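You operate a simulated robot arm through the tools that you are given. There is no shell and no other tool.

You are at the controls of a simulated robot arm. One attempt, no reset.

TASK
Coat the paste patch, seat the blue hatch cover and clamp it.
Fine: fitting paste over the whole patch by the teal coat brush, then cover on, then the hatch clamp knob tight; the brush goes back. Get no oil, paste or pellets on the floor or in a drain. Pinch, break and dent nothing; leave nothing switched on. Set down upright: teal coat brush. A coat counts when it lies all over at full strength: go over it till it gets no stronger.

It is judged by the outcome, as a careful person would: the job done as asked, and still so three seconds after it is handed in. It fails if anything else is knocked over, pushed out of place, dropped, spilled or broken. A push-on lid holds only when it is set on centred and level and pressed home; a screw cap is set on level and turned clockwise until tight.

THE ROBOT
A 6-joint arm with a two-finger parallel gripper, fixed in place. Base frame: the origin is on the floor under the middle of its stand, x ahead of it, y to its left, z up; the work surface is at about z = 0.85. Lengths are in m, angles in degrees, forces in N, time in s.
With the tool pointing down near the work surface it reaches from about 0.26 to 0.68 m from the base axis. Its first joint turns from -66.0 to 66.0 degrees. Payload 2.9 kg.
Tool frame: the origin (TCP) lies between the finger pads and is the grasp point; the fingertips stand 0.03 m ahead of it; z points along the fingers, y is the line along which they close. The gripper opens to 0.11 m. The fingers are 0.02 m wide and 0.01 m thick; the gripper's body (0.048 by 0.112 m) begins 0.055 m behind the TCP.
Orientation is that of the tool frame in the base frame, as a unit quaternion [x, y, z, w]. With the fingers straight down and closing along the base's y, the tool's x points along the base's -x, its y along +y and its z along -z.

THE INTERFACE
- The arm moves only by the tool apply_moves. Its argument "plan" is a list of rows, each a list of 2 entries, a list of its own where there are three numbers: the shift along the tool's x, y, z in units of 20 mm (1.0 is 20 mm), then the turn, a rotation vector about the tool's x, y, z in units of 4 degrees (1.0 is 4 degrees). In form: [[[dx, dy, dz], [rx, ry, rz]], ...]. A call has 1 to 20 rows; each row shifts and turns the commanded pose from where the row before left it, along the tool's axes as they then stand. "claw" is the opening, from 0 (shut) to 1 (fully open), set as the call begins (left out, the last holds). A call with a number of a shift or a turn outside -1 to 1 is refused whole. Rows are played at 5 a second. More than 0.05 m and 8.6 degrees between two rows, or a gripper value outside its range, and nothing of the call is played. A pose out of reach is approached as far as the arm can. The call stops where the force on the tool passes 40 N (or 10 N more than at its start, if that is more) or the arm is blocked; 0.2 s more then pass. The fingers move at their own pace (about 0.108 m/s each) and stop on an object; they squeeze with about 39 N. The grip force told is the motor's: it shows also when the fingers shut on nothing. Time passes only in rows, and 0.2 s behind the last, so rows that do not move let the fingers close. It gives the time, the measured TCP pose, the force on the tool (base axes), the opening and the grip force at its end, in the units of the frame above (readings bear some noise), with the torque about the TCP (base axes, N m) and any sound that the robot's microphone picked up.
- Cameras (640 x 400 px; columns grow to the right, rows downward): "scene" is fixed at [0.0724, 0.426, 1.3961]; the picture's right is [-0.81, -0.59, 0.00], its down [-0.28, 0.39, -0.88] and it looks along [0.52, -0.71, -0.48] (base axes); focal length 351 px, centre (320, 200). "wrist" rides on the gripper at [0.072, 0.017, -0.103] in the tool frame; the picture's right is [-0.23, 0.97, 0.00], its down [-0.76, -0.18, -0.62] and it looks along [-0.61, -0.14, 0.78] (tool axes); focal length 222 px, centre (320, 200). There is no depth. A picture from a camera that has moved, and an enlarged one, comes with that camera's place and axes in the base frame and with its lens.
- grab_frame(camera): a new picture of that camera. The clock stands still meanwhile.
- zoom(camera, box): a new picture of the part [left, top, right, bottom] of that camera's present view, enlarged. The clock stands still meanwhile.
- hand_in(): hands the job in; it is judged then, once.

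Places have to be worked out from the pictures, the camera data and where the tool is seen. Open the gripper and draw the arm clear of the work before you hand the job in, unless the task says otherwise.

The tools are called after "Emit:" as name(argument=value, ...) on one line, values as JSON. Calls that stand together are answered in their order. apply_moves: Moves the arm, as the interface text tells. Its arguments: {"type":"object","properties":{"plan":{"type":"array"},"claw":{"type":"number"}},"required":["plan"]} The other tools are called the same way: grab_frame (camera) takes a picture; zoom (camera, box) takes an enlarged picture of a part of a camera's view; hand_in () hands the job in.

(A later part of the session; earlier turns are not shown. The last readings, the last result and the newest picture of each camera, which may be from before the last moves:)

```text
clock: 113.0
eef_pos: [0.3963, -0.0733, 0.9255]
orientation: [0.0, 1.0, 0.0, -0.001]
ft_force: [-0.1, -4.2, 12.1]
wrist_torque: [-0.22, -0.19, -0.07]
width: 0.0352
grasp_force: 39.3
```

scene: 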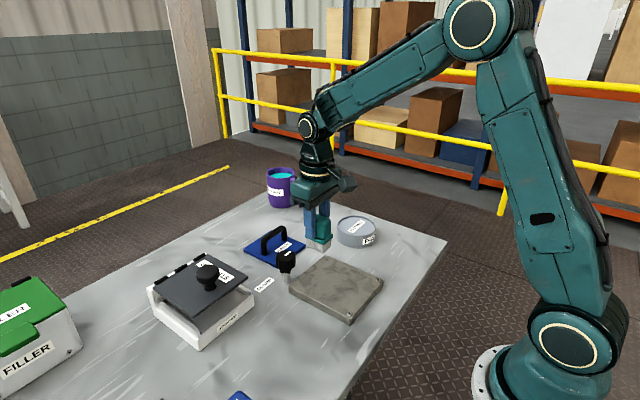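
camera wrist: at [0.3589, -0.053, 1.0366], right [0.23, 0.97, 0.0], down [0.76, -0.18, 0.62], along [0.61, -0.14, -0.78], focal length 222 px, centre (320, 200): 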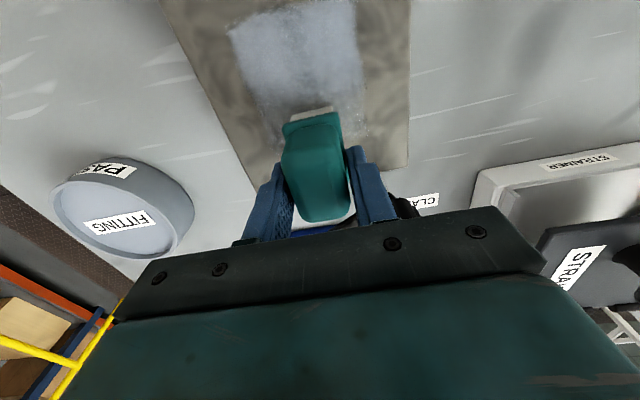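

Contact held at 12 N. Now the x strokes along the middle lane.

Emit:
apply_moves(plan=[[[0.4, 0, 0], [0, 0, 0]], [[0.4, 0, 0], [0, 0, 0]], [[0.4, 0, 0], [0, 0, 0]], [[0.4, 0, 0], [0, 0, 0]], [[0.2, 0, 0], [0, 0, 0]], [[-0.4, 0, 0], [0, 0, 0]], [[-0.4, 0, 0], [0, 0, 0]], [[-0.4, 0, 0], [0, 0, 0]], [[-0.4, 0, 0], [0, 0, 0]], [[-0.4, 0, 0], [0, 0, 0]], [[-0.4, 0, 0], [0, 0, 0]], [[-0.4, 0, 0], [0, 0, 0]], [[-0.4, 0, 0], [0, 0, 0]], [[0.4, 0, 0], [0, 0, 0]], [[0.4, 0, 0], [0, 0, 0]], [[0.4, 0, 0], [0, 0, 0]]])

Emit:
apply_moves(plan=[[[0, 0, -1], [0, 0, 0]], [[0, 0, -1], [0, 0, 0]], [[0, 0, -1], [0, 0, 0]], [[-0.4, -1, 0], [0, 0, 0]], [[-0.4, -1, 0], [0, 0, 0]], [[-0.4, -1, 0], [0, 0, 0]]])

Emit:
zoom(camera="scene", box=[310, 255, 360, 290])

Emit:
zoom(camera="wrist", box=[310, 0, 460, 120])

```text
clock: 116.4
eef_pos: [0.3997, -0.0744, 0.9251]
orientation: [0.0, 1.0, 0.0, 0.0]
ft_force: [0.0, 0.3, -0.7]
wrist_torque: [0.02, 0.01, 0.01]
width: 0.0354
grasp_force: 39.1
```

```text
clock: 117.8
eef_pos: [0.4259, -0.134, 0.9849]
orientation: [0.0, 1.0, 0.0, 0.0]
ft_force: [-0.3, 0.4, -0.8]
wrist_torque: [-0.01, 0.01, 0.01]
width: 0.0354
grasp_force: 38.9
```

```text
11.43 times, centred on (335, 272) of scene
camera zoom: at [0.0724, 0.426, 1.3961], right [-0.81, -0.59, 0.0], down [-0.28, 0.39, -0.88], along [0.52, -0.71, -0.48], focal length 4013 px, centre (149, -629)
```

zoom: 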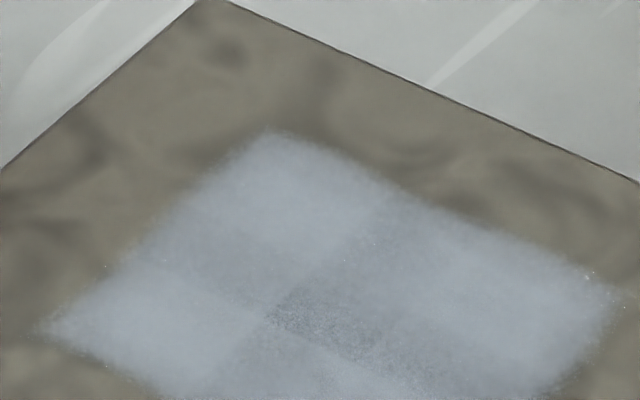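

```text
3.33 times, centred on (385, 60) of wrist
camera zoom: at [0.3544, -0.1168, 1.0891], right [0.23, 0.97, 0.0], down [0.76, -0.18, 0.62], along [0.61, -0.14, -0.78], focal length 740 px, centre (103, 667)
```

zoom: 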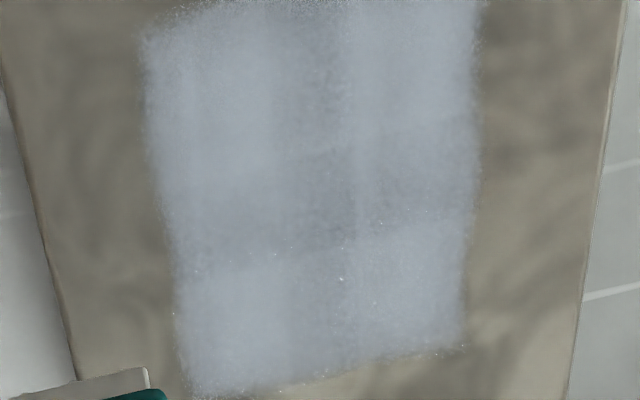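

The tight zoom is unchanged from before the extra passes, so the middle is at full strength. I take a reference zoom of the near half, then will do one perimeter pass to confirm the edges are saturated as well.

Emit:
zoom(camera="scene", box=[325, 262, 375, 302])

Emit:
apply_moves(plan=[[[0.3, 1, 0], [0, 0, 0]], [[0.3, 1, 0], [0, 0, 0]], [[0, 0, 1], [0, 0, 0]], [[0, 0, 1], [0, 0, 0]], [[0, 0, 0.9], [0, 0, 0]], [[0, 0, 0], [0, 0, 0]]])

```text
10.00 times, centred on (350, 282) of scene
camera zoom: at [0.0724, 0.426, 1.3961], right [-0.81, -0.59, 0.0], down [-0.28, 0.39, -0.88], along [0.52, -0.71, -0.48], focal length 3511 px, centre (20, -620)
```

zoom: 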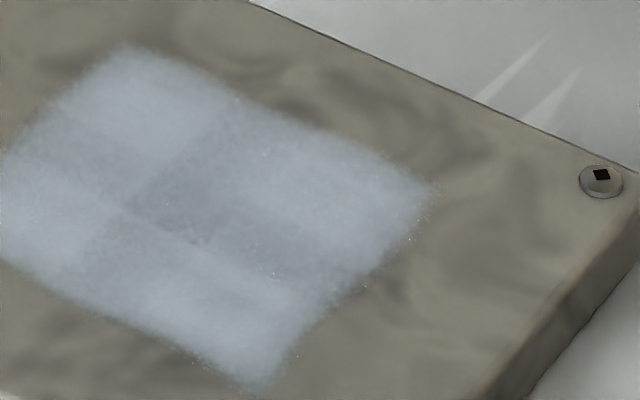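

```text
clock: 119.2
eef_pos: [0.4154, -0.0918, 0.9265]
orientation: [0.0, 1.0, 0.001, 0.0]
ft_force: [-1.2, 0.7, -1.3]
wrist_torque: [-0.01, 0.03, 0.0]
width: 0.0354
grasp_force: 38.8
```

The near edge's middle looks a bit thin. I lower to contact and run the perimeter with special attention to the near edge.

Emit:
apply_moves(plan=[[[0, 0, 0.05], [0, 0, 0]], [[0, 0, 0.04], [0, 0, 0]], [[0, 0, 0], [0, 0, 0]]])

```text
clock: 120.0
eef_pos: [0.4148, -0.0941, 0.9266]
orientation: [0.0, 1.0, 0.0, 0.0]
ft_force: [-0.6, 0.4, -0.3]
wrist_torque: [-0.03, -0.02, 0.01]
width: 0.0351
grasp_force: 39.0
```

Emit:
apply_moves(plan=[[[0, 0, 0.05], [0, 0, 0]], [[0, 0, 0], [0, 0, 0]]])

```text
clock: 120.6
eef_pos: [0.4144, -0.0935, 0.9252]
orientation: [0.0, 1.0, 0.0, 0.0]
ft_force: [-0.1, 0.7, -0.4]
wrist_torque: [-0.01, 0.01, 0.02]
width: 0.0352
grasp_force: 39.4
```

Emit:
apply_moves(plan=[[[0, 0, 0.04], [0, 0, 0]], [[0, 0, 0], [0, 0, 0]]])

```text
clock: 121.2
eef_pos: [0.4142, -0.0941, 0.9253]
orientation: [0.0, 1.0, 0.0, 0.001]
ft_force: [0.0, 1.9, 11.5]
wrist_torque: [0.08, -0.04, -0.07]
width: 0.0352
grasp_force: 38.7
```

Contact 11.5 N. Perimeter pass: along the right lane to x≈0.352, across the near edge and back twice.

Emit:
apply_moves(plan=[[[0.4, 0, 0], [0, 0, 0]], [[0.4, 0, 0], [0, 0, 0]], [[0.4, 0, 0], [0, 0, 0]], [[0.4, 0, 0], [0, 0, 0]], [[0.4, 0, 0], [0, 0, 0]], [[0.4, 0, 0], [0, 0, 0]], [[0.4, 0, 0], [0, 0, 0]], [[0.2, 0, 0.01], [0, 0, 0]], [[0, 0.4, 0], [0, 0, 0]], [[0, 0.4, 0], [0, 0, 0]], [[0, 0.4, 0], [0, 0, 0]], [[0, 0.4, 0], [0, 0, 0]], [[0, 0.4, 0], [0, 0, 0]], [[0, 0.3, 0], [0, 0, 0]], [[0, -0.4, 0], [0, 0, 0]], [[0, -0.4, 0], [0, 0, 0]], [[0, -0.4, 0], [0, 0, 0]], [[0, -0.4, 0], [0, 0, 0]]])

```text
clock: 123.6
eef_pos: [0.3538, -0.0732, 0.9244]
orientation: [0.0, 1.0, -0.001, 0.001]
ft_force: [-1.2, -0.6, 5.2]
wrist_torque: [0.04, 0.06, 0.02]
width: 0.0356
grasp_force: 39.0
stopped in row 11: the force on the tool passed its limit at 42 N (the readings are from after the stop); the commanded pose is now the measured one
```

The force limit tripped during the near crossing; the press is 5 N now. I check the picture before continuing.

Emit:
zoom(camera="scene", box=[295, 215, 385, 305])

Emit:
grab_frame(camera="wrist")

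```text
4.44 times, centred on (340, 260) of scene
camera zoom: at [0.0723, 0.426, 1.3961], right [-0.81, -0.59, 0.0], down [-0.28, 0.39, -0.88], along [0.52, -0.71, -0.48], focal length 1560 px, centre (231, -67)
```

zoom: 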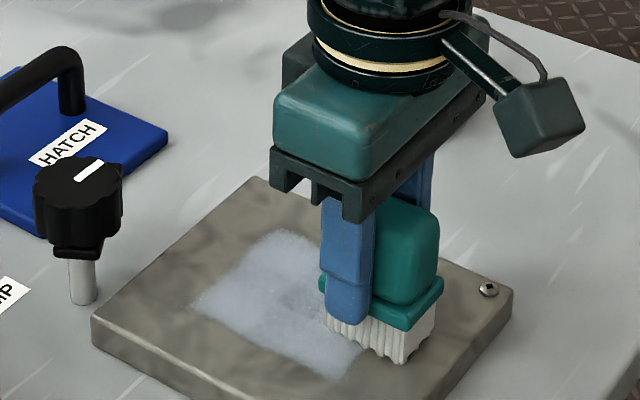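

```text
taken
camera wrist: at [0.2818, -0.0558, 1.0281], right [0.23, 0.97, 0.0], down [0.76, -0.18, 0.62], along [0.61, -0.14, -0.78], focal length 222 px, centre (320, 200)
```

wrist: 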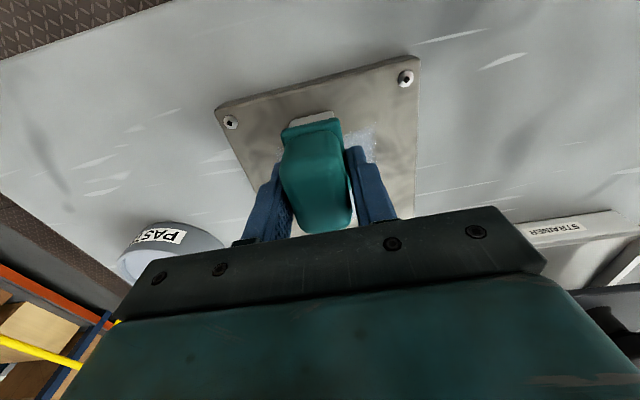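

Nothing is touched. I continue the near-edge crossings gently, then the left lane to the far edge.

Emit:
apply_moves(plan=[[[0, 0.4, 0], [0, 0, 0]], [[0, 0.4, 0], [0, 0, 0]], [[0, 0.4, 0], [0, 0, 0]], [[0, -0.4, 0], [0, 0, 0]], [[0, -0.4, 0], [0, 0, 0]], [[0, -0.4, 0], [0, 0, 0]], [[0, -0.4, 0], [0, 0, 0]], [[0, -0.4, 0], [0, 0, 0]], [[0, -0.3, 0], [0, 0, 0]], [[-0.2, 0.4, 0], [0, 0, 0]], [[-0.2, 0.4, 0], [0, 0, 0]], [[0, 0.4, 0], [0, 0, 0]], [[0, 0.4, 0], [0, 0, 0]], [[0, 0.4, 0], [0, 0, 0]], [[0, 0.3, 0], [0, 0, 0]]])

```text
clock: 126.8
eef_pos: [0.3608, -0.0488, 0.9241]
orientation: [0.001, 1.0, -0.003, 0.001]
ft_force: [1.6, -7.5, 19.9]
wrist_torque: [-0.25, -0.06, 0.0]
width: 0.0354
grasp_force: 39.5
```

Emit:
apply_moves(plan=[[[-0.4, 0, -0.01], [0, 0, 0]], [[-0.4, 0, 0], [0, 0, 0]], [[-0.4, 0, 0], [0, 0, 0]], [[-0.4, 0, 0], [0, 0, 0]], [[-0.4, 0, 0], [0, 0, 0]], [[-0.4, 0, 0], [0, 0, 0]], [[-0.4, 0, 0], [0, 0, 0]], [[0, -0.4, 0], [0, 0, 0]], [[0, -0.4, 0], [0, 0, 0]], [[0, -0.4, 0], [0, 0, 0]], [[0, -0.4, 0], [0, 0, 0]], [[0, -0.4, 0], [0, 0, 0]], [[0, -0.3, 0], [0, 0, 0]]])

Emit:
apply_moves(plan=[[[0, 0, -1], [0, 0, 0]], [[0, 0, -1], [0, 0, 0]], [[0, 0, -1], [0, 0, 0]], [[0, -1, 0], [0, 0, 0]], [[0, -1, 0], [0, 0, 0]]])

Emit:
zoom(camera="scene", box=[325, 262, 375, 302])

Emit:
zoom(camera="scene", box=[310, 255, 360, 290])

Emit:
zoom(camera="wrist", box=[310, 0, 460, 120])

```text
clock: 129.6
eef_pos: [0.4188, -0.0943, 0.9255]
orientation: [0.001, 1.0, -0.001, 0.002]
ft_force: [0.2, 7.1, 23.1]
wrist_torque: [0.44, 0.22, -0.06]
width: 0.0355
grasp_force: 39.1
```

```text
clock: 130.8
eef_pos: [0.417, -0.1337, 0.9845]
orientation: [0.001, 1.0, -0.002, 0.001]
ft_force: [1.0, -0.4, -0.2]
wrist_torque: [0.0, 0.04, 0.0]
width: 0.035
grasp_force: 39.2
```

```text
10.00 times, centred on (350, 282) of scene
camera zoom: at [0.0724, 0.426, 1.3961], right [-0.81, -0.59, 0.0], down [-0.28, 0.39, -0.88], along [0.52, -0.71, -0.48], focal length 3511 px, centre (20, -620)
```

zoom: 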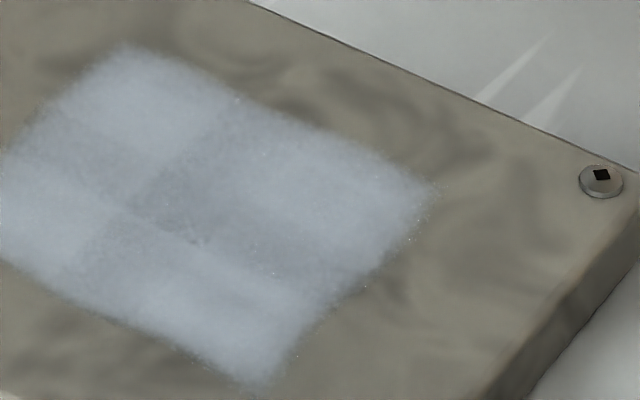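

```text
11.43 times, centred on (335, 272) of scene
camera zoom: at [0.0724, 0.426, 1.3961], right [-0.81, -0.59, 0.0], down [-0.28, 0.39, -0.88], along [0.52, -0.71, -0.48], focal length 4013 px, centre (149, -629)
```

zoom: 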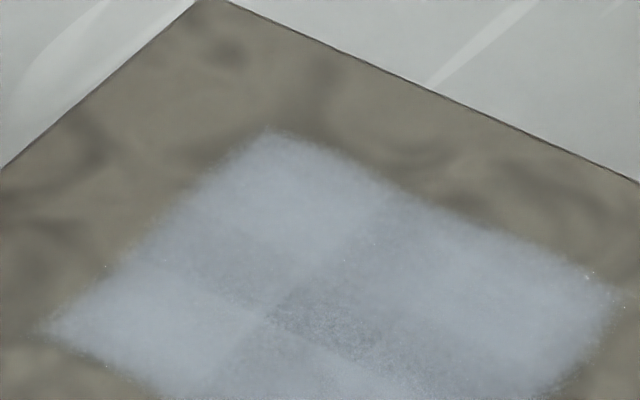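

```text
3.33 times, centred on (385, 60) of wrist
camera zoom: at [0.3448, -0.1165, 1.0886], right [0.23, 0.97, 0.0], down [0.76, -0.18, 0.62], along [0.61, -0.14, -0.78], focal length 740 px, centre (103, 667)
```

zoom: 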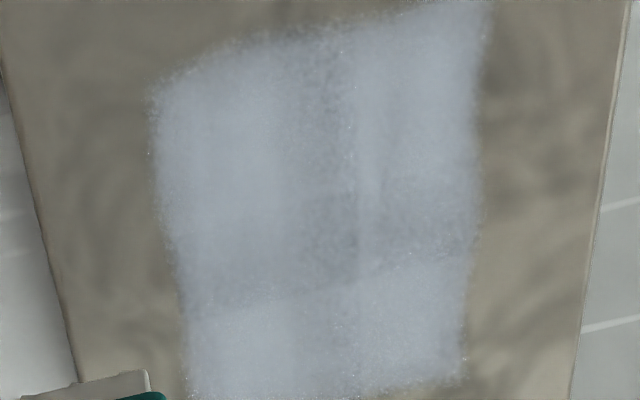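

All three views are unchanged from before the last pass, so the coat is at full strength. Now I carry the brush back over its starting spot at (0.325, −0.2495).

Emit:
apply_moves(plan=[[[0.78, -0.97, 0], [0, 0, 0]], [[0.78, -0.97, 0], [0, 0, 0]], [[0.78, -0.97, 0], [0, 0, 0]], [[0.78, -0.97, 0], [0, 0, 0]], [[0.78, -0.97, 0], [0, 0, 0]], [[0.7, -0.95, 0], [0, 0, 0]], [[0, 0, 0.8], [0, 0, 0]], [[0, 0, 0.8], [0, 0, 0]], [[0, 0, 0.8], [0, 0, 0]], [[0, 0, 0.5], [0, 0, 0]]])

Emit:
zoom(camera="scene", box=[340, 190, 440, 280])

```text
clock: 133.0
eef_pos: [0.3278, -0.2496, 0.9256]
orientation: [0.001, 1.0, -0.002, 0.001]
ft_force: [0.1, 0.7, -1.3]
wrist_torque: [0.01, 0.0, -0.03]
width: 0.0354
grasp_force: 38.6
```

```text
4.44 times, centred on (390, 235) of scene
camera zoom: at [0.0724, 0.426, 1.3961], right [-0.81, -0.59, 0.0], down [-0.28, 0.39, -0.88], along [0.52, -0.71, -0.48], focal length 1560 px, centre (9, 44)
```

zoom: 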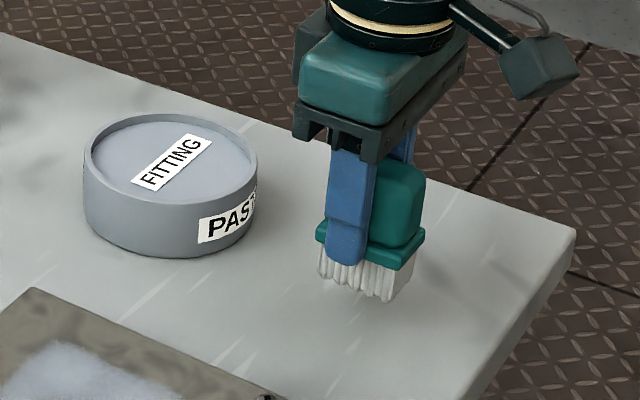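

The brush hangs upright above its spot. I lower the remaining ~1.7 cm, the last part in 1 mm steps.

Emit:
apply_moves(plan=[[[0.12, 0, 0.3], [0, 0, 0]], [[0, 0, 0.2], [0, 0, 0]], [[0, 0, 0.1], [0, 0, 0]], [[0, 0, 0.05], [0, 0, 0]], [[0, 0, 0.05], [0, 0, 0]], [[0, 0, 0], [0, 0, 0]]])

```text
clock: 134.4
eef_pos: [0.3242, -0.2508, 0.912]
orientation: [0.001, 1.0, -0.002, 0.001]
ft_force: [1.0, -1.3, -0.7]
wrist_torque: [0.0, -0.01, -0.01]
width: 0.0354
grasp_force: 39.1
```

Emit:
apply_moves(plan=[[[0, 0, 0.05], [0, 0, 0]], [[0, 0, 0.05], [0, 0, 0]], [[0, 0, 0.05], [0, 0, 0]], [[0, 0, 0], [0, 0, 0]]])

```text
clock: 135.4
eef_pos: [0.3228, -0.2503, 0.9098]
orientation: [0.001, 1.0, -0.002, 0.001]
ft_force: [0.0, -0.1, 0.4]
wrist_torque: [0.01, -0.02, 0.0]
width: 0.0352
grasp_force: 38.9
```

Emit:
apply_moves(plan=[[[0, 0, 0.05], [0, 0, 0]], [[0, 0, 0.05], [0, 0, 0]], [[0, 0, 0], [0, 0, 0]]])

Emit:
zoom(camera="scene", box=[350, 200, 440, 280])

```text
clock: 136.2
eef_pos: [0.3219, -0.2524, 0.9068]
orientation: [0.001, 1.0, -0.001, 0.001]
ft_force: [-0.8, 0.0, -0.5]
wrist_torque: [-0.01, 0.01, 0.03]
width: 0.0354
grasp_force: 39.3
```

```text
5.00 times, centred on (395, 240) of scene
camera zoom: at [0.0724, 0.426, 1.3961], right [-0.81, -0.59, 0.0], down [-0.28, 0.39, -0.88], along [0.52, -0.71, -0.48], focal length 1756 px, centre (-55, 0)
```

zoom: 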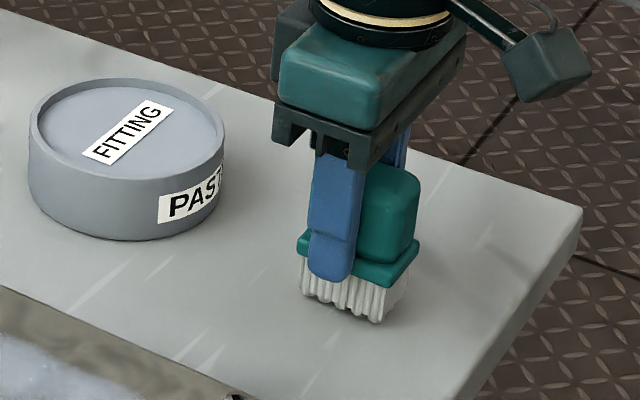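

About 2–3 mm remain. I keep lowering in 0.6 mm steps until touch.

Emit:
apply_moves(plan=[[[0, 0, 0.04], [0, 0, 0]], [[0, 0, 0.03], [0, 0, 0]], [[0, 0, 0], [0, 0, 0]]])

Emit:
apply_moves(plan=[[[0, 0, 0.03], [0, 0, 0]], [[0, 0, 0], [0, 0, 0]]])

Emit:
apply_moves(plan=[[[0, 0, 0.03], [0, 0, 0]], [[0, 0, 0], [0, 0, 0]]])

```text
clock: 137.0
eef_pos: [0.3217, -0.2519, 0.905]
orientation: [0.0, 1.0, -0.002, 0.002]
ft_force: [0.2, -0.2, -0.6]
wrist_torque: [0.0, 0.01, -0.03]
width: 0.0353
grasp_force: 38.9
```

```text
clock: 137.6
eef_pos: [0.3215, -0.253, 0.9041]
orientation: [0.0, 1.0, -0.002, 0.002]
ft_force: [0.3, 0.3, -0.6]
wrist_torque: [0.0, -0.02, -0.03]
width: 0.0352
grasp_force: 38.8
```

```text
clock: 138.2
eef_pos: [0.3212, -0.2523, 0.9042]
orientation: [0.001, 1.0, -0.001, 0.001]
ft_force: [0.0, 0.3, -0.5]
wrist_torque: [0.04, -0.03, 0.01]
width: 0.0352
grasp_force: 39.0
```

Still no touch at 0.904. I nudge x back by 3 mm and continue down in small steps.

Emit:
apply_moves(plan=[[[-0.15, 0.1, 0.03], [0, 0, 0]], [[0, 0, 0.03], [0, 0, 0]], [[0, 0, 0], [0, 0, 0]]])

Emit:
zoom(camera="scene", box=[350, 200, 440, 280])

```text
clock: 139.0
eef_pos: [0.3253, -0.2503, 0.9036]
orientation: [0.003, 1.0, -0.003, 0.001]
ft_force: [-9.2, -3.0, 31.8]
wrist_torque: [0.15, 0.62, 0.06]
width: 0.0352
grasp_force: 39.1
```

```text
5.00 times, centred on (395, 240) of scene
camera zoom: at [0.0719, 0.4262, 1.396], right [-0.81, -0.59, 0.0], down [-0.28, 0.39, -0.88], along [0.52, -0.71, -0.48], focal length 1756 px, centre (-55, 0)
```

zoom: 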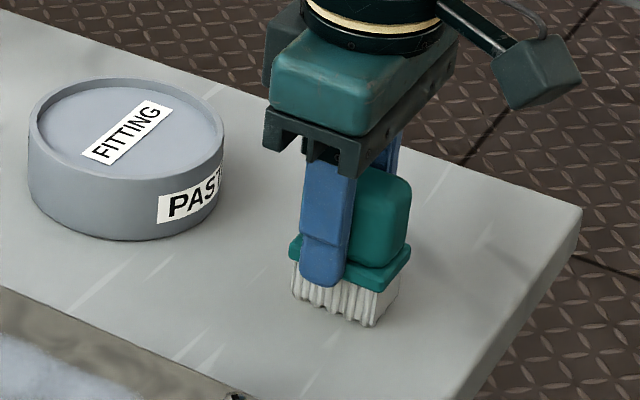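

The brush stands on the bench (32 N). I relax the press by 0.8 mm and then open the fingers.

Emit:
apply_moves(plan=[[[0, 0, -0.04], [0, 0, 0]], [[0, 0, 0], [0, 0, 0]]])

Emit:
apply_moves(plan=[[[0, 0, 0], [0, 0, 0]], [[0, 0, 0], [0, 0, 0]], [[0, 0, 0], [0, 0, 0]], [[0, 0, 0], [0, 0, 0]], [[0, 0, -0.5], [0, 0, 0]], [[0, 0, -1], [0, 0, 0]], [[0, 0, -1], [0, 0, 0]], [[0, 0, -1], [0, 0, 0]], [[0, 0, -1], [0, 0, 0]], [[0, 0, -1], [0, 0, 0]]], claw=1)

Emit:
grab_frame(camera="scene")

Emit:
zoom(camera="scene", box=[340, 200, 440, 280])

```text
clock: 139.6
eef_pos: [0.3268, -0.2504, 0.9036]
orientation: [0.0, 1.0, -0.002, 0.001]
ft_force: [0.0, -3.9, 10.5]
wrist_torque: [-0.05, -0.01, -0.01]
width: 0.0354
grasp_force: 39.2
```

```text
clock: 141.8
eef_pos: [0.3246, -0.2489, 1.0152]
orientation: [0.001, 1.0, -0.001, 0.001]
ft_force: [0.3, 0.0, 0.0]
wrist_torque: [-0.01, 0.01, -0.02]
width: 0.11
grasp_force: 0.0
```

```text
taken
```

scene: 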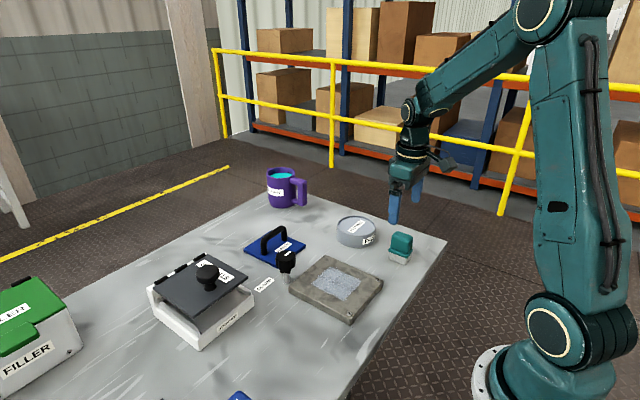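

```text
5.00 times, centred on (390, 240) of scene
camera zoom: at [0.0724, 0.426, 1.3961], right [-0.81, -0.59, 0.0], down [-0.28, 0.39, -0.88], along [0.52, -0.71, -0.48], focal length 1756 px, centre (-30, 0)
```

zoom: 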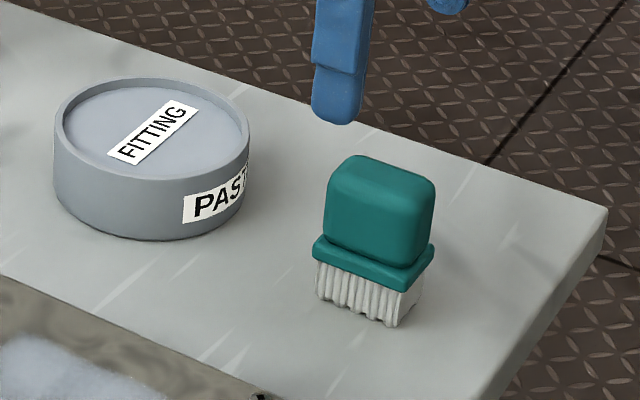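

The brush stands upright in its original place, and the coat lies on the patch. Next the cover: its handle bar runs along y at x≈0.60, top at about z 0.908. I move above it and turn the wrist −90° so the fingers close along x.

Emit:
apply_moves(plan=[[[-0.98, 0.65, -0.2], [0, 0, 0]], [[-0.98, 0.65, -0.2], [0, 0, 0]], [[-0.98, 0.65, -0.2], [0, 0, 0]], [[-0.98, 0.65, -0.2], [0, 0, 0]], [[-0.98, 0.65, -0.2], [0, 0, 0]], [[-0.98, 0.65, -0.2], [0, 0, 0]], [[-0.98, 0.65, -0.2], [0, 0, 0]], [[-0.98, 0.65, -0.2], [0, 0, 0]], [[-0.98, 0.65, -0.2], [0, 0, 0]], [[-0.98, 0.65, -0.2], [0, 0, 0]], [[-0.98, 0.65, -0.2], [0, 0, 0]], [[-0.98, 0.65, -0.2], [0, 0, 0]]])

Emit:
apply_moves(plan=[[[0, 0, 0], [0, 0, -1]], [[0, 0, 0], [0, 0, -1]], [[0, 0, 0], [0, 0, -1]], [[0, 0, 0], [0, 0, -1]], [[0, 0, 0], [0, 0, -1]], [[0, 0, 0], [0, 0, -1]], [[0, 0, 0], [0, 0, -1]], [[0, 0, 0], [0, 0, -1]], [[0, 0, 0], [0, 0, -1]], [[0, 0, 0], [0, 0, -1]], [[0, 0, 0], [0, 0, -1]], [[0, 0, 0], [0, 0, -1]], [[0, 0, 0], [0, 0, -1]], [[0, 0, 0], [0, 0, -1]], [[0, 0, 0], [0, 0, -1]], [[0, 0, 0], [0, 0, -1]], [[0, 0, 0], [0, 0, -1]], [[0, 0, 0], [0, 0, -1]], [[0, 0, 0], [0, 0, -1]], [[0, 0, 0], [0, 0, -1]]], claw=0.55)

Emit:
grab_frame(camera="wrist")

```text
clock: 144.4
eef_pos: [0.5622, -0.0928, 1.0615]
orientation: [0.001, 1.0, -0.002, 0.001]
ft_force: [0.6, 0.1, -0.5]
wrist_torque: [0.02, 0.02, -0.01]
width: 0.1101
grasp_force: 0.0
```

```text
clock: 148.6
eef_pos: [0.5609, -0.092, 1.0615]
orientation: [-0.643, 0.766, -0.002, -0.001]
ft_force: [-0.1, 0.8, -0.5]
wrist_torque: [-0.01, 0.02, 0.0]
width: 0.0607
grasp_force: 0.0
```

```text
taken
camera wrist: at [0.5334, -0.1605, 1.1663], right [-0.92, 0.39, 0.0], down [0.31, 0.72, 0.62], along [0.25, 0.57, -0.78], focal length 222 px, centre (320, 200)
```

wrist: 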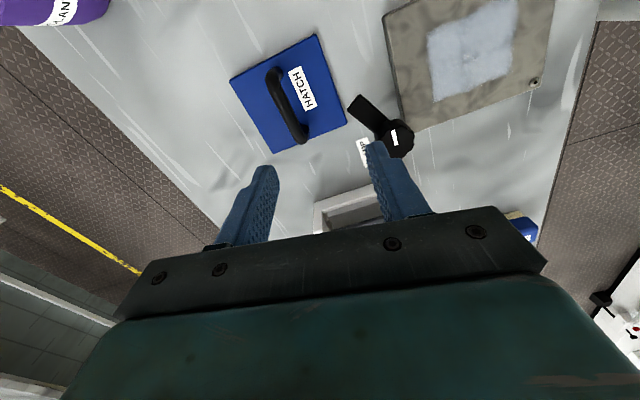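

I complete the turn to −90° and zoom in on the cover and the clamp.

Emit:
apply_moves(plan=[[[0, 0, 0], [0, 0, -1]], [[0, 0, 0], [0, 0, -1]], [[0, 0, 0], [0, 0, -0.5]], [[0, 0, 0], [0, 0, 0]]])

Emit:
zoom(camera="wrist", box=[200, 0, 440, 180])

Emit:
grab_frame(camera="scene")

```text
clock: 149.6
eef_pos: [0.5609, -0.0923, 1.0624]
orientation: [-0.707, 0.707, -0.002, 0.0]
ft_force: [0.7, 0.2, 0.6]
wrist_torque: [0.02, -0.01, 0.0]
width: 0.0606
grasp_force: 0.0
```

```text
2.22 times, centred on (320, 90) of wrist
camera zoom: at [0.545, -0.1647, 1.1661], right [-0.97, 0.23, 0.0], down [0.18, 0.76, 0.62], along [0.14, 0.6, -0.78], focal length 494 px, centre (320, 444)
```

zoom: 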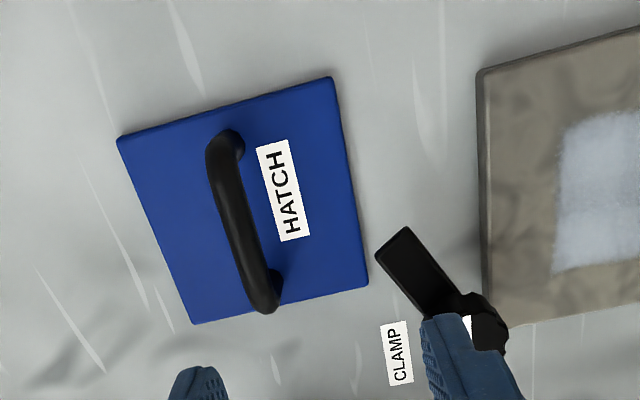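

```text
taken
```

scene: 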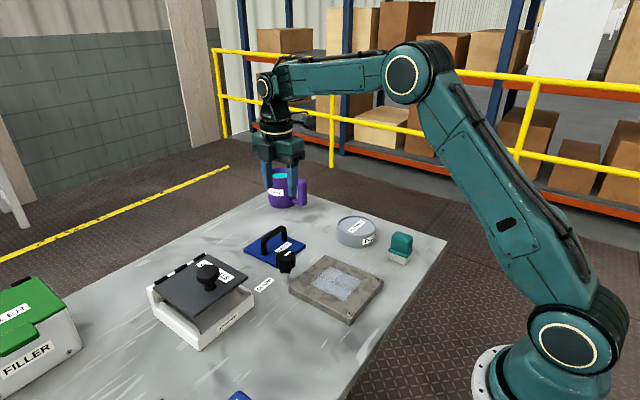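

The cover centre is about (0.599, −0.097), its handle bar at x≈0.597. The clamp arm points to (0.524, −0.075), clear of the cover. I align over the handle and descend to just above it.

Emit:
apply_moves(plan=[[[0.1, -0.6, 0.5], [0, 0, 0]], [[0.1, -0.6, 0.5], [0, 0, 0]], [[0.1, -0.6, 1], [0, 0, 0]], [[0, 0, 1], [0, 0, 0]], [[0, 0, 1], [0, 0, 0]], [[0, 0, 0.5], [0, 0, 0]], [[0, 0, 0], [0, 0, 0]]])

Emit:
grab_frame(camera="wrist")

Emit:
zoom(camera="scene", box=[230, 180, 330, 290])

```text
clock: 151.2
eef_pos: [0.5969, -0.0976, 0.9716]
orientation: [-0.707, 0.707, -0.001, 0.0]
ft_force: [0.0, 0.1, 0.2]
wrist_torque: [0.0, 0.03, 0.0]
width: 0.0603
grasp_force: 0.1
```

```text
taken
camera wrist: at [0.5813, -0.1707, 1.0761], right [-0.97, 0.23, 0.0], down [0.18, 0.76, 0.62], along [0.14, 0.6, -0.78], focal length 222 px, centre (320, 200)
```

wrist: 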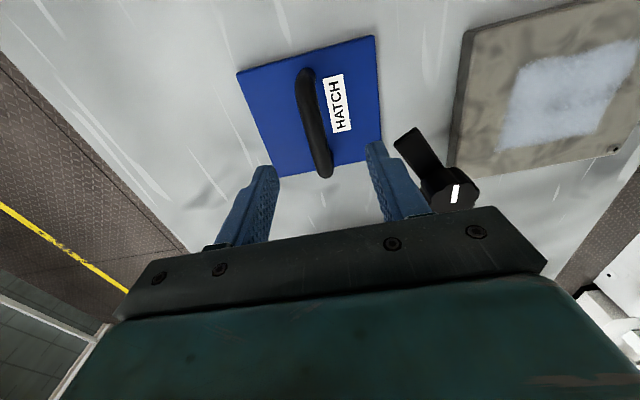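

```text
3.64 times, centred on (280, 235) of scene
camera zoom: at [0.0724, 0.426, 1.3961], right [-0.81, -0.59, 0.0], down [-0.28, 0.39, -0.88], along [0.52, -0.71, -0.48], focal length 1277 px, centre (466, 73)
```

zoom: 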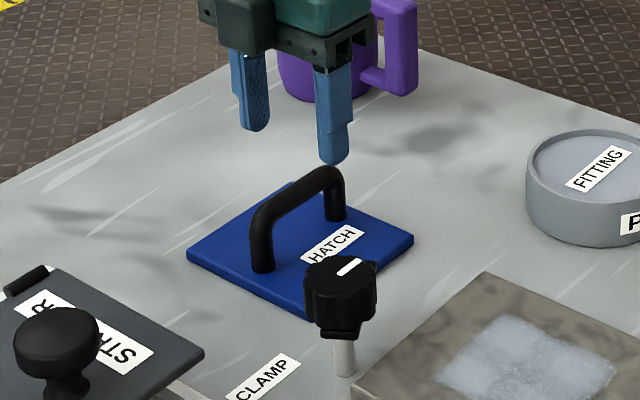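

The bar lies right under the TCP, between the fingers. I descend so the TCP is at bar height (z≈0.903), leaving the fingertips ~14 mm above the cover plate.

Emit:
apply_moves(plan=[[[0.05, -0.05, 0.8], [0, 0, 0]], [[0, 0, 0.8], [0, 0, 0]], [[0, 0, 0.8], [0, 0, 0]], [[0, 0, 0.6], [0, 0, 0]], [[0, 0, 0.4], [0, 0, 0]], [[0, 0, 0], [0, 0, 0]]])

Emit:
grab_frame(camera="wrist")

Emit:
zoom(camera="scene", box=[230, 190, 320, 280])

```text
clock: 152.6
eef_pos: [0.5967, -0.1002, 0.9029]
orientation: [-0.706, 0.708, -0.002, -0.001]
ft_force: [-0.4, 0.5, -1.0]
wrist_torque: [0.05, 0.0, 0.0]
width: 0.0605
grasp_force: 0.0
```

```text
taken
camera wrist: at [0.5807, -0.1732, 1.0077], right [-0.97, 0.23, 0.0], down [0.18, 0.76, 0.62], along [0.14, 0.6, -0.78], focal length 222 px, centre (320, 200)
```

wrist: 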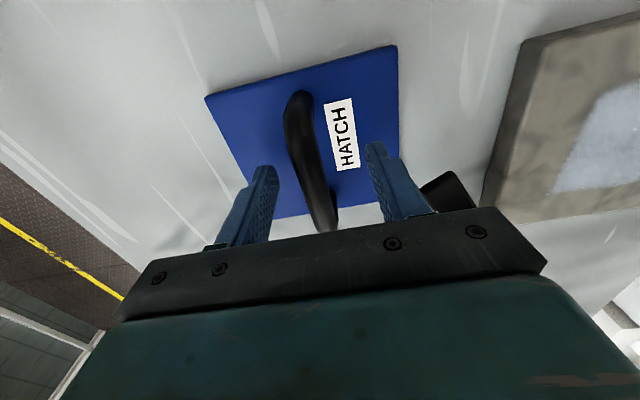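

```text
4.44 times, centred on (275, 235) of scene
camera zoom: at [0.0724, 0.426, 1.3961], right [-0.81, -0.59, 0.0], down [-0.28, 0.39, -0.88], along [0.52, -0.71, -0.48], focal length 1560 px, centre (520, 44)
```

zoom: 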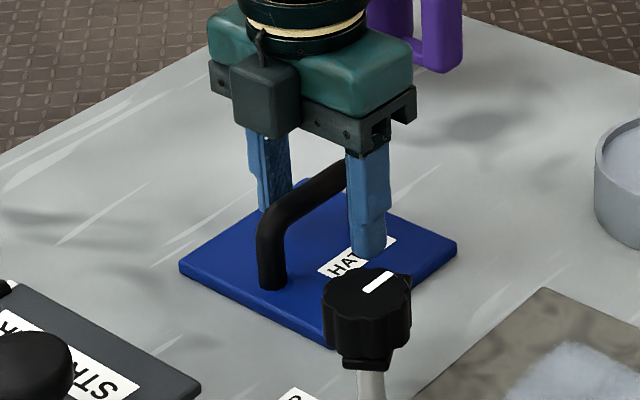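

The bar sits between the fingers. I close on it.

Emit:
apply_moves(plan=[[[0, 0, 0], [0, 0, 0]], [[0, 0, 0], [0, 0, 0]], [[0, 0, 0], [0, 0, 0]], [[0, 0, 0], [0, 0, 0]]], claw=0)

Emit:
zoom(camera="scene", box=[230, 190, 320, 280])

```text
clock: 153.6
eef_pos: [0.5975, -0.101, 0.9036]
orientation: [-0.706, 0.708, -0.002, 0.0]
ft_force: [-0.3, -0.6, 1.2]
wrist_torque: [-0.06, -0.02, 0.04]
width: 0.0153
grasp_force: 38.6
```

```text
4.44 times, centred on (275, 235) of scene
camera zoom: at [0.0724, 0.426, 1.3961], right [-0.81, -0.59, 0.0], down [-0.28, 0.39, -0.88], along [0.52, -0.71, -0.48], focal length 1560 px, centre (520, 44)
```

zoom: 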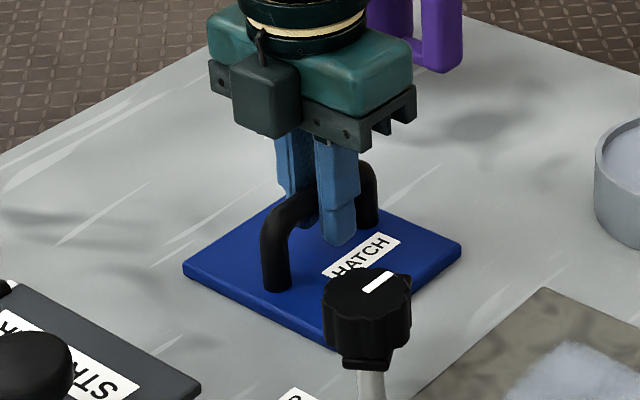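

The bar is gripped (0.0153 wide), the cover shifted only ~2 mm. I lift straight up with a small drift away from the clamp arm.

Emit:
apply_moves(plan=[[[0, -0.1, -0.4], [0, 0, 0]], [[0, -0.1, -0.6], [0, 0, 0]], [[0, -0.1, -0.8], [0, 0, 0]], [[0, 0, -1], [0, 0, 0]], [[0, 0, -1], [0, 0, 0]], [[0, 0, -1], [0, 0, 0]], [[0, 0, -1], [0, 0, 0]], [[0, 0, 0], [0, 0, 0]]])

Emit:
zoom(camera="scene", box=[210, 140, 340, 290])

Emit:
grab_frame(camera="wrist")

```text
clock: 155.4
eef_pos: [0.6044, -0.1018, 1.0215]
orientation: [-0.706, 0.708, -0.002, -0.001]
ft_force: [0.3, 0.2, -2.0]
wrist_torque: [-0.03, 0.01, 0.0]
width: 0.0153
grasp_force: 38.8
```

```text
2.67 times, centred on (275, 215) of scene
camera zoom: at [0.0725, 0.426, 1.3961], right [-0.81, -0.59, 0.0], down [-0.28, 0.39, -0.88], along [0.52, -0.71, -0.48], focal length 936 px, centre (440, 160)
```

zoom: 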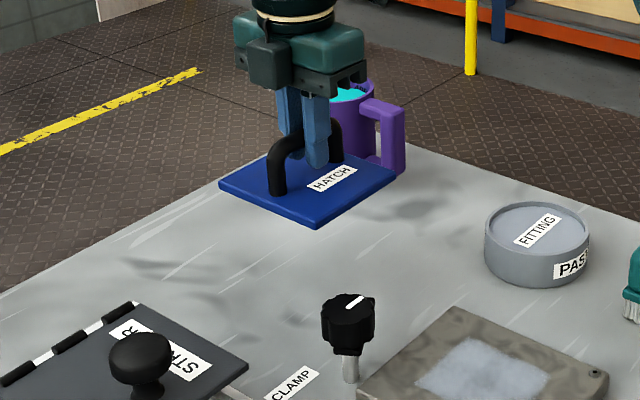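

```text
taken
camera wrist: at [0.5882, -0.1733, 1.1258], right [-0.97, 0.23, 0.0], down [0.18, 0.76, 0.62], along [0.14, 0.6, -0.78], focal length 222 px, centre (320, 200)
```

wrist: 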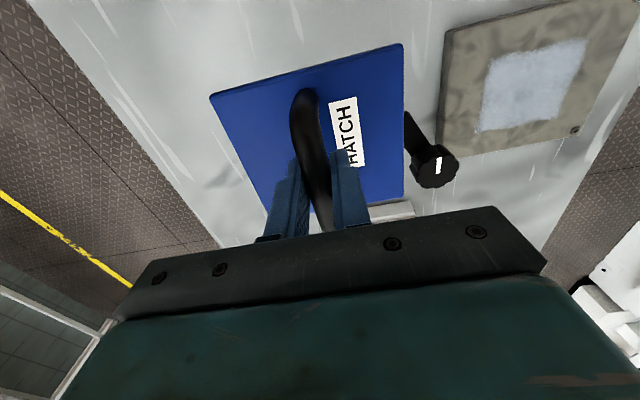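

The cover hangs level, its centre about 2.5 mm in +y from the TCP. I zoom on the plate and patch from here for a better target estimate.

Emit:
zoom(camera="wrist", box=[400, 0, 640, 200])

Emit:
zoom(camera="scene", box=[270, 245, 390, 335])

```text
2.00 times, centred on (520, 100) of wrist
camera zoom: at [0.5882, -0.1733, 1.1258], right [-0.97, 0.23, 0.0], down [0.18, 0.76, 0.62], along [0.14, 0.6, -0.78], focal length 444 px, centre (-80, 400)
```

zoom: 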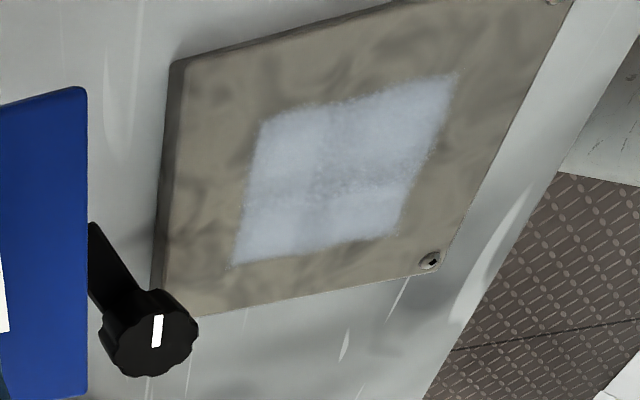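

```text
4.44 times, centred on (330, 290) of scene
camera zoom: at [0.0725, 0.426, 1.3961], right [-0.81, -0.59, 0.0], down [-0.28, 0.39, -0.88], along [0.52, -0.71, -0.48], focal length 1560 px, centre (276, -200)
```

zoom: 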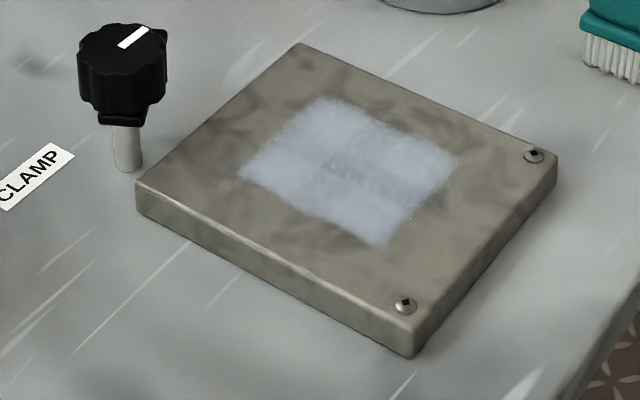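

The patch is centred on the plate at about (0.391, −0.070). I carry the cover there at a height that clears the knob (cover bottom z≈0.968).

Emit:
apply_moves(plan=[[[-0.13, 0.9, 0], [0, 0, 0]], [[-0.13, 0.9, 0], [0, 0, 0]], [[-0.13, 0.9, 0], [0, 0, 0]], [[-0.13, 0.9, 0], [0, 0, 0]], [[-0.13, 0.9, 0], [0, 0, 0]], [[-0.13, 0.9, 0], [0, 0, 0]], [[-0.13, 0.9, 0], [0, 0, 0]], [[-0.13, 0.9, 0], [0, 0, 0]], [[-0.13, 0.9, 0], [0, 0, 0]], [[-0.13, 0.9, 0], [0, 0, 0]], [[-0.13, 0.9, 0], [0, 0, 0]], [[-0.03, 0.75, 0], [0, 0, 0]], [[0, 0, 0], [0, 0, 0]]])

Emit:
zoom(camera="scene", box=[260, 200, 420, 330])

Emit:
grab_frame(camera="wrist")

```text
clock: 158.2
eef_pos: [0.3919, -0.0715, 1.018]
orientation: [-0.707, 0.707, -0.002, 0.0]
ft_force: [1.0, 0.5, -2.2]
wrist_torque: [0.01, 0.0, 0.0]
width: 0.0152
grasp_force: 38.9
```

```text
3.08 times, centred on (340, 265) of scene
camera zoom: at [0.0724, 0.426, 1.3961], right [-0.81, -0.59, 0.0], down [-0.28, 0.39, -0.88], along [0.52, -0.71, -0.48], focal length 1080 px, centre (258, 0)
```

zoom: 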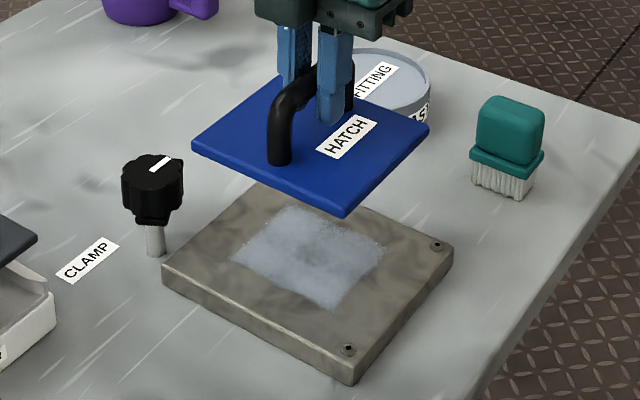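

```text
taken
camera wrist: at [0.3749, -0.1434, 1.1233], right [-0.97, 0.23, 0.0], down [0.18, 0.76, 0.62], along [0.14, 0.6, -0.78], focal length 222 px, centre (320, 200)
```

wrist: 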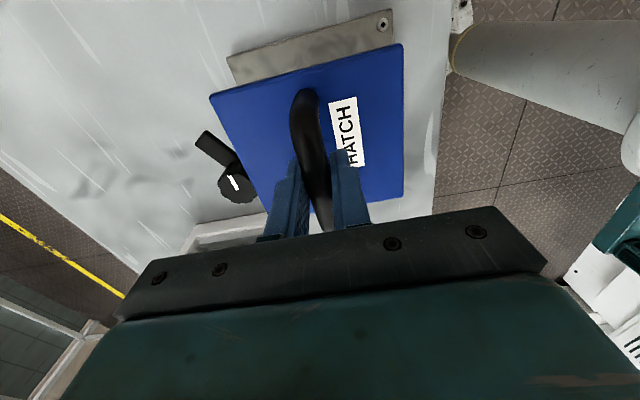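

The cover is above the plate nearly centred. I lower to about 1 cm above the plate and check the margins.

Emit:
apply_moves(plan=[[[0.05, 0, 1], [0, 0, 0]], [[0.03, 0, 1], [0, 0, 0]], [[0, 0, 1], [0, 0, 0]], [[0, 0, 0.8], [0, 0, 0]], [[0, 0, 0.5], [0, 0, 0]], [[0, 0, 0], [0, 0, 0]]])

Emit:
zoom(camera="scene", box=[280, 235, 390, 325])

Emit:
grab_frame(camera="wrist")

```text
clock: 159.6
eef_pos: [0.3918, -0.0739, 0.9348]
orientation: [-0.706, 0.708, -0.002, 0.0]
ft_force: [-0.2, -0.9, -2.7]
wrist_torque: [-0.04, -0.01, 0.02]
width: 0.0152
grasp_force: 39.1
```

```text
4.44 times, centred on (335, 280) of scene
camera zoom: at [0.0725, 0.426, 1.3961], right [-0.81, -0.59, 0.0], down [-0.28, 0.39, -0.88], along [0.52, -0.71, -0.48], focal length 1560 px, centre (253, -156)
```

zoom: 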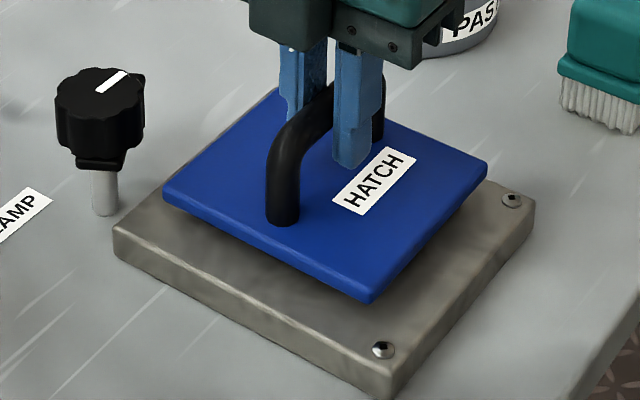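

```text
taken
camera wrist: at [0.3758, -0.1455, 1.0397], right [-0.97, 0.23, 0.0], down [0.18, 0.76, 0.62], along [0.14, 0.6, -0.78], focal length 222 px, centre (320, 200)
```

wrist: 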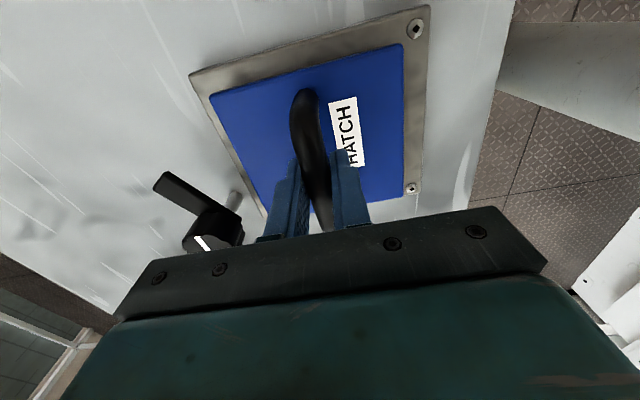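

Margins agree in both cameras: the cover centre is within ~2 mm of the plate centre. I lower the remaining ~13 mm, the last bit in 1 mm steps.

Emit:
apply_moves(plan=[[[0, 0.06, 0.2], [0, 0, 0]], [[0, 0, 0.2], [0, 0, 0]], [[0, 0, 0.1], [0, 0, 0]], [[0, 0, 0.05], [0, 0, 0]], [[0, 0, 0], [0, 0, 0]]])

Emit:
apply_moves(plan=[[[0, 0, 0.05], [0, 0, 0]], [[0, 0, 0.05], [0, 0, 0]], [[0, 0, 0], [0, 0, 0]]])

```text
clock: 160.8
eef_pos: [0.3906, -0.0736, 0.9235]
orientation: [-0.706, 0.708, -0.002, 0.0]
ft_force: [-0.5, 2.6, 12.2]
wrist_torque: [0.03, 0.03, -0.02]
width: 0.0153
grasp_force: 38.9
```

```text
clock: 161.6
eef_pos: [0.3905, -0.0724, 0.9212]
orientation: [-0.705, 0.709, -0.002, -0.001]
ft_force: [-6.8, -5.8, 26.7]
wrist_torque: [-0.14, 0.05, 0.09]
width: 0.0152
grasp_force: 38.9
```

The cover is down on the plate with 27 N press. I check how it sits.

Emit:
zoom(camera="scene", box=[280, 235, 390, 325])

Emit:
grab_frame(camera="wrist")

```text
4.44 times, centred on (335, 280) of scene
camera zoom: at [0.072, 0.4259, 1.3961], right [-0.81, -0.59, 0.0], down [-0.28, 0.39, -0.88], along [0.52, -0.71, -0.48], focal length 1560 px, centre (253, -156)
```

zoom: 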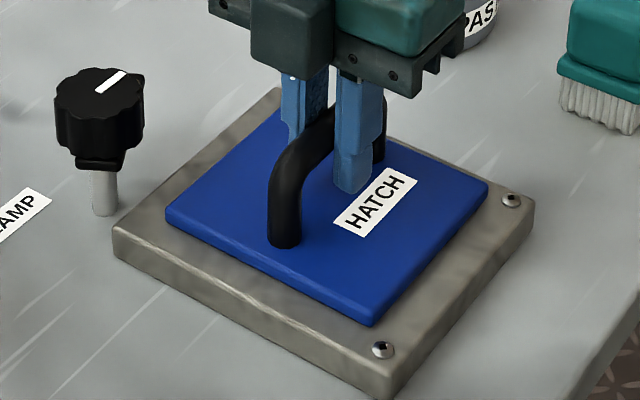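

```text
taken
camera wrist: at [0.3737, -0.1445, 1.0261], right [-0.97, 0.23, 0.0], down [0.18, 0.76, 0.62], along [0.15, 0.6, -0.78], focal length 222 px, centre (320, 200)
```

wrist: 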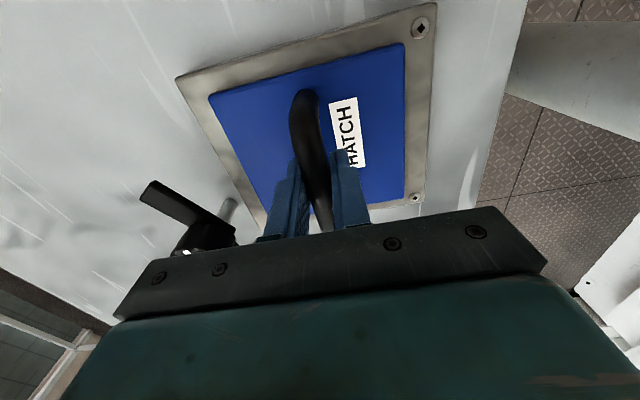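

The cover lies flat and centred on the plate, covering the patch. I relax the press, open the fingers to 0.06 m and rise.

Emit:
apply_moves(plan=[[[0, 0, -0.05], [0, 0, 0]], [[0, 0, 0], [0, 0, 0]]])

Emit:
apply_moves(plan=[[[0, 0, 0], [0, 0, 0]], [[0, 0, 0], [0, 0, 0]], [[0, 0, 0], [0, 0, 0]], [[0, 0, -0.5], [0, 0, 0]], [[0, 0, -1], [0, 0, 0]], [[0, 0, -1], [0, 0, 0]], [[0, 0, -1], [0, 0, 0]], [[0, 0, -1], [0, 0, 0]]], claw=0.55)

Emit:
zoom(camera="scene", box=[260, 225, 390, 325])

Emit:
grab_frame(camera="wrist")

```text
clock: 162.2
eef_pos: [0.3902, -0.0716, 0.9228]
orientation: [0.708, -0.707, 0.001, 0.0]
ft_force: [0.9, -1.4, -0.5]
wrist_torque: [-0.14, -0.08, 0.01]
width: 0.0153
grasp_force: 38.9
```

```text
clock: 164.0
eef_pos: [0.3899, -0.0722, 1.0107]
orientation: [-0.707, 0.707, -0.001, -0.001]
ft_force: [0.5, 0.0, 0.8]
wrist_torque: [-0.01, 0.01, 0.01]
width: 0.0606
grasp_force: 0.0
```

```text
4.00 times, centred on (325, 275) of scene
camera zoom: at [0.0724, 0.426, 1.3961], right [-0.81, -0.59, 0.0], down [-0.28, 0.39, -0.88], along [0.52, -0.71, -0.48], focal length 1404 px, centre (300, -100)
```

zoom: 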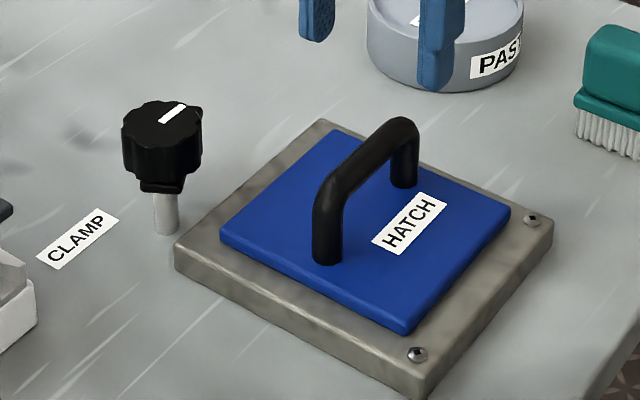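

```text
taken
camera wrist: at [0.3732, -0.1444, 1.1161], right [-0.97, 0.23, 0.0], down [0.18, 0.76, 0.62], along [0.14, 0.6, -0.78], focal length 222 px, centre (320, 200)
```

wrist: 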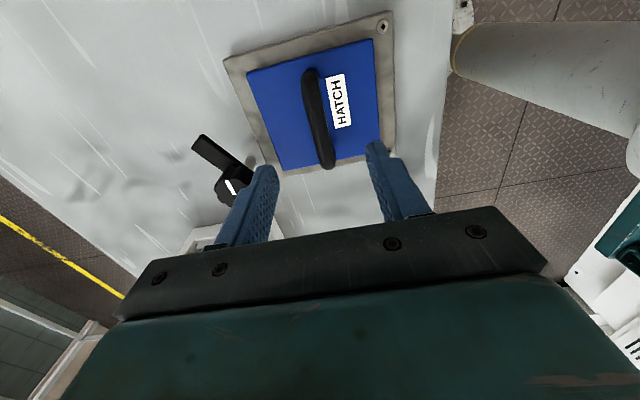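

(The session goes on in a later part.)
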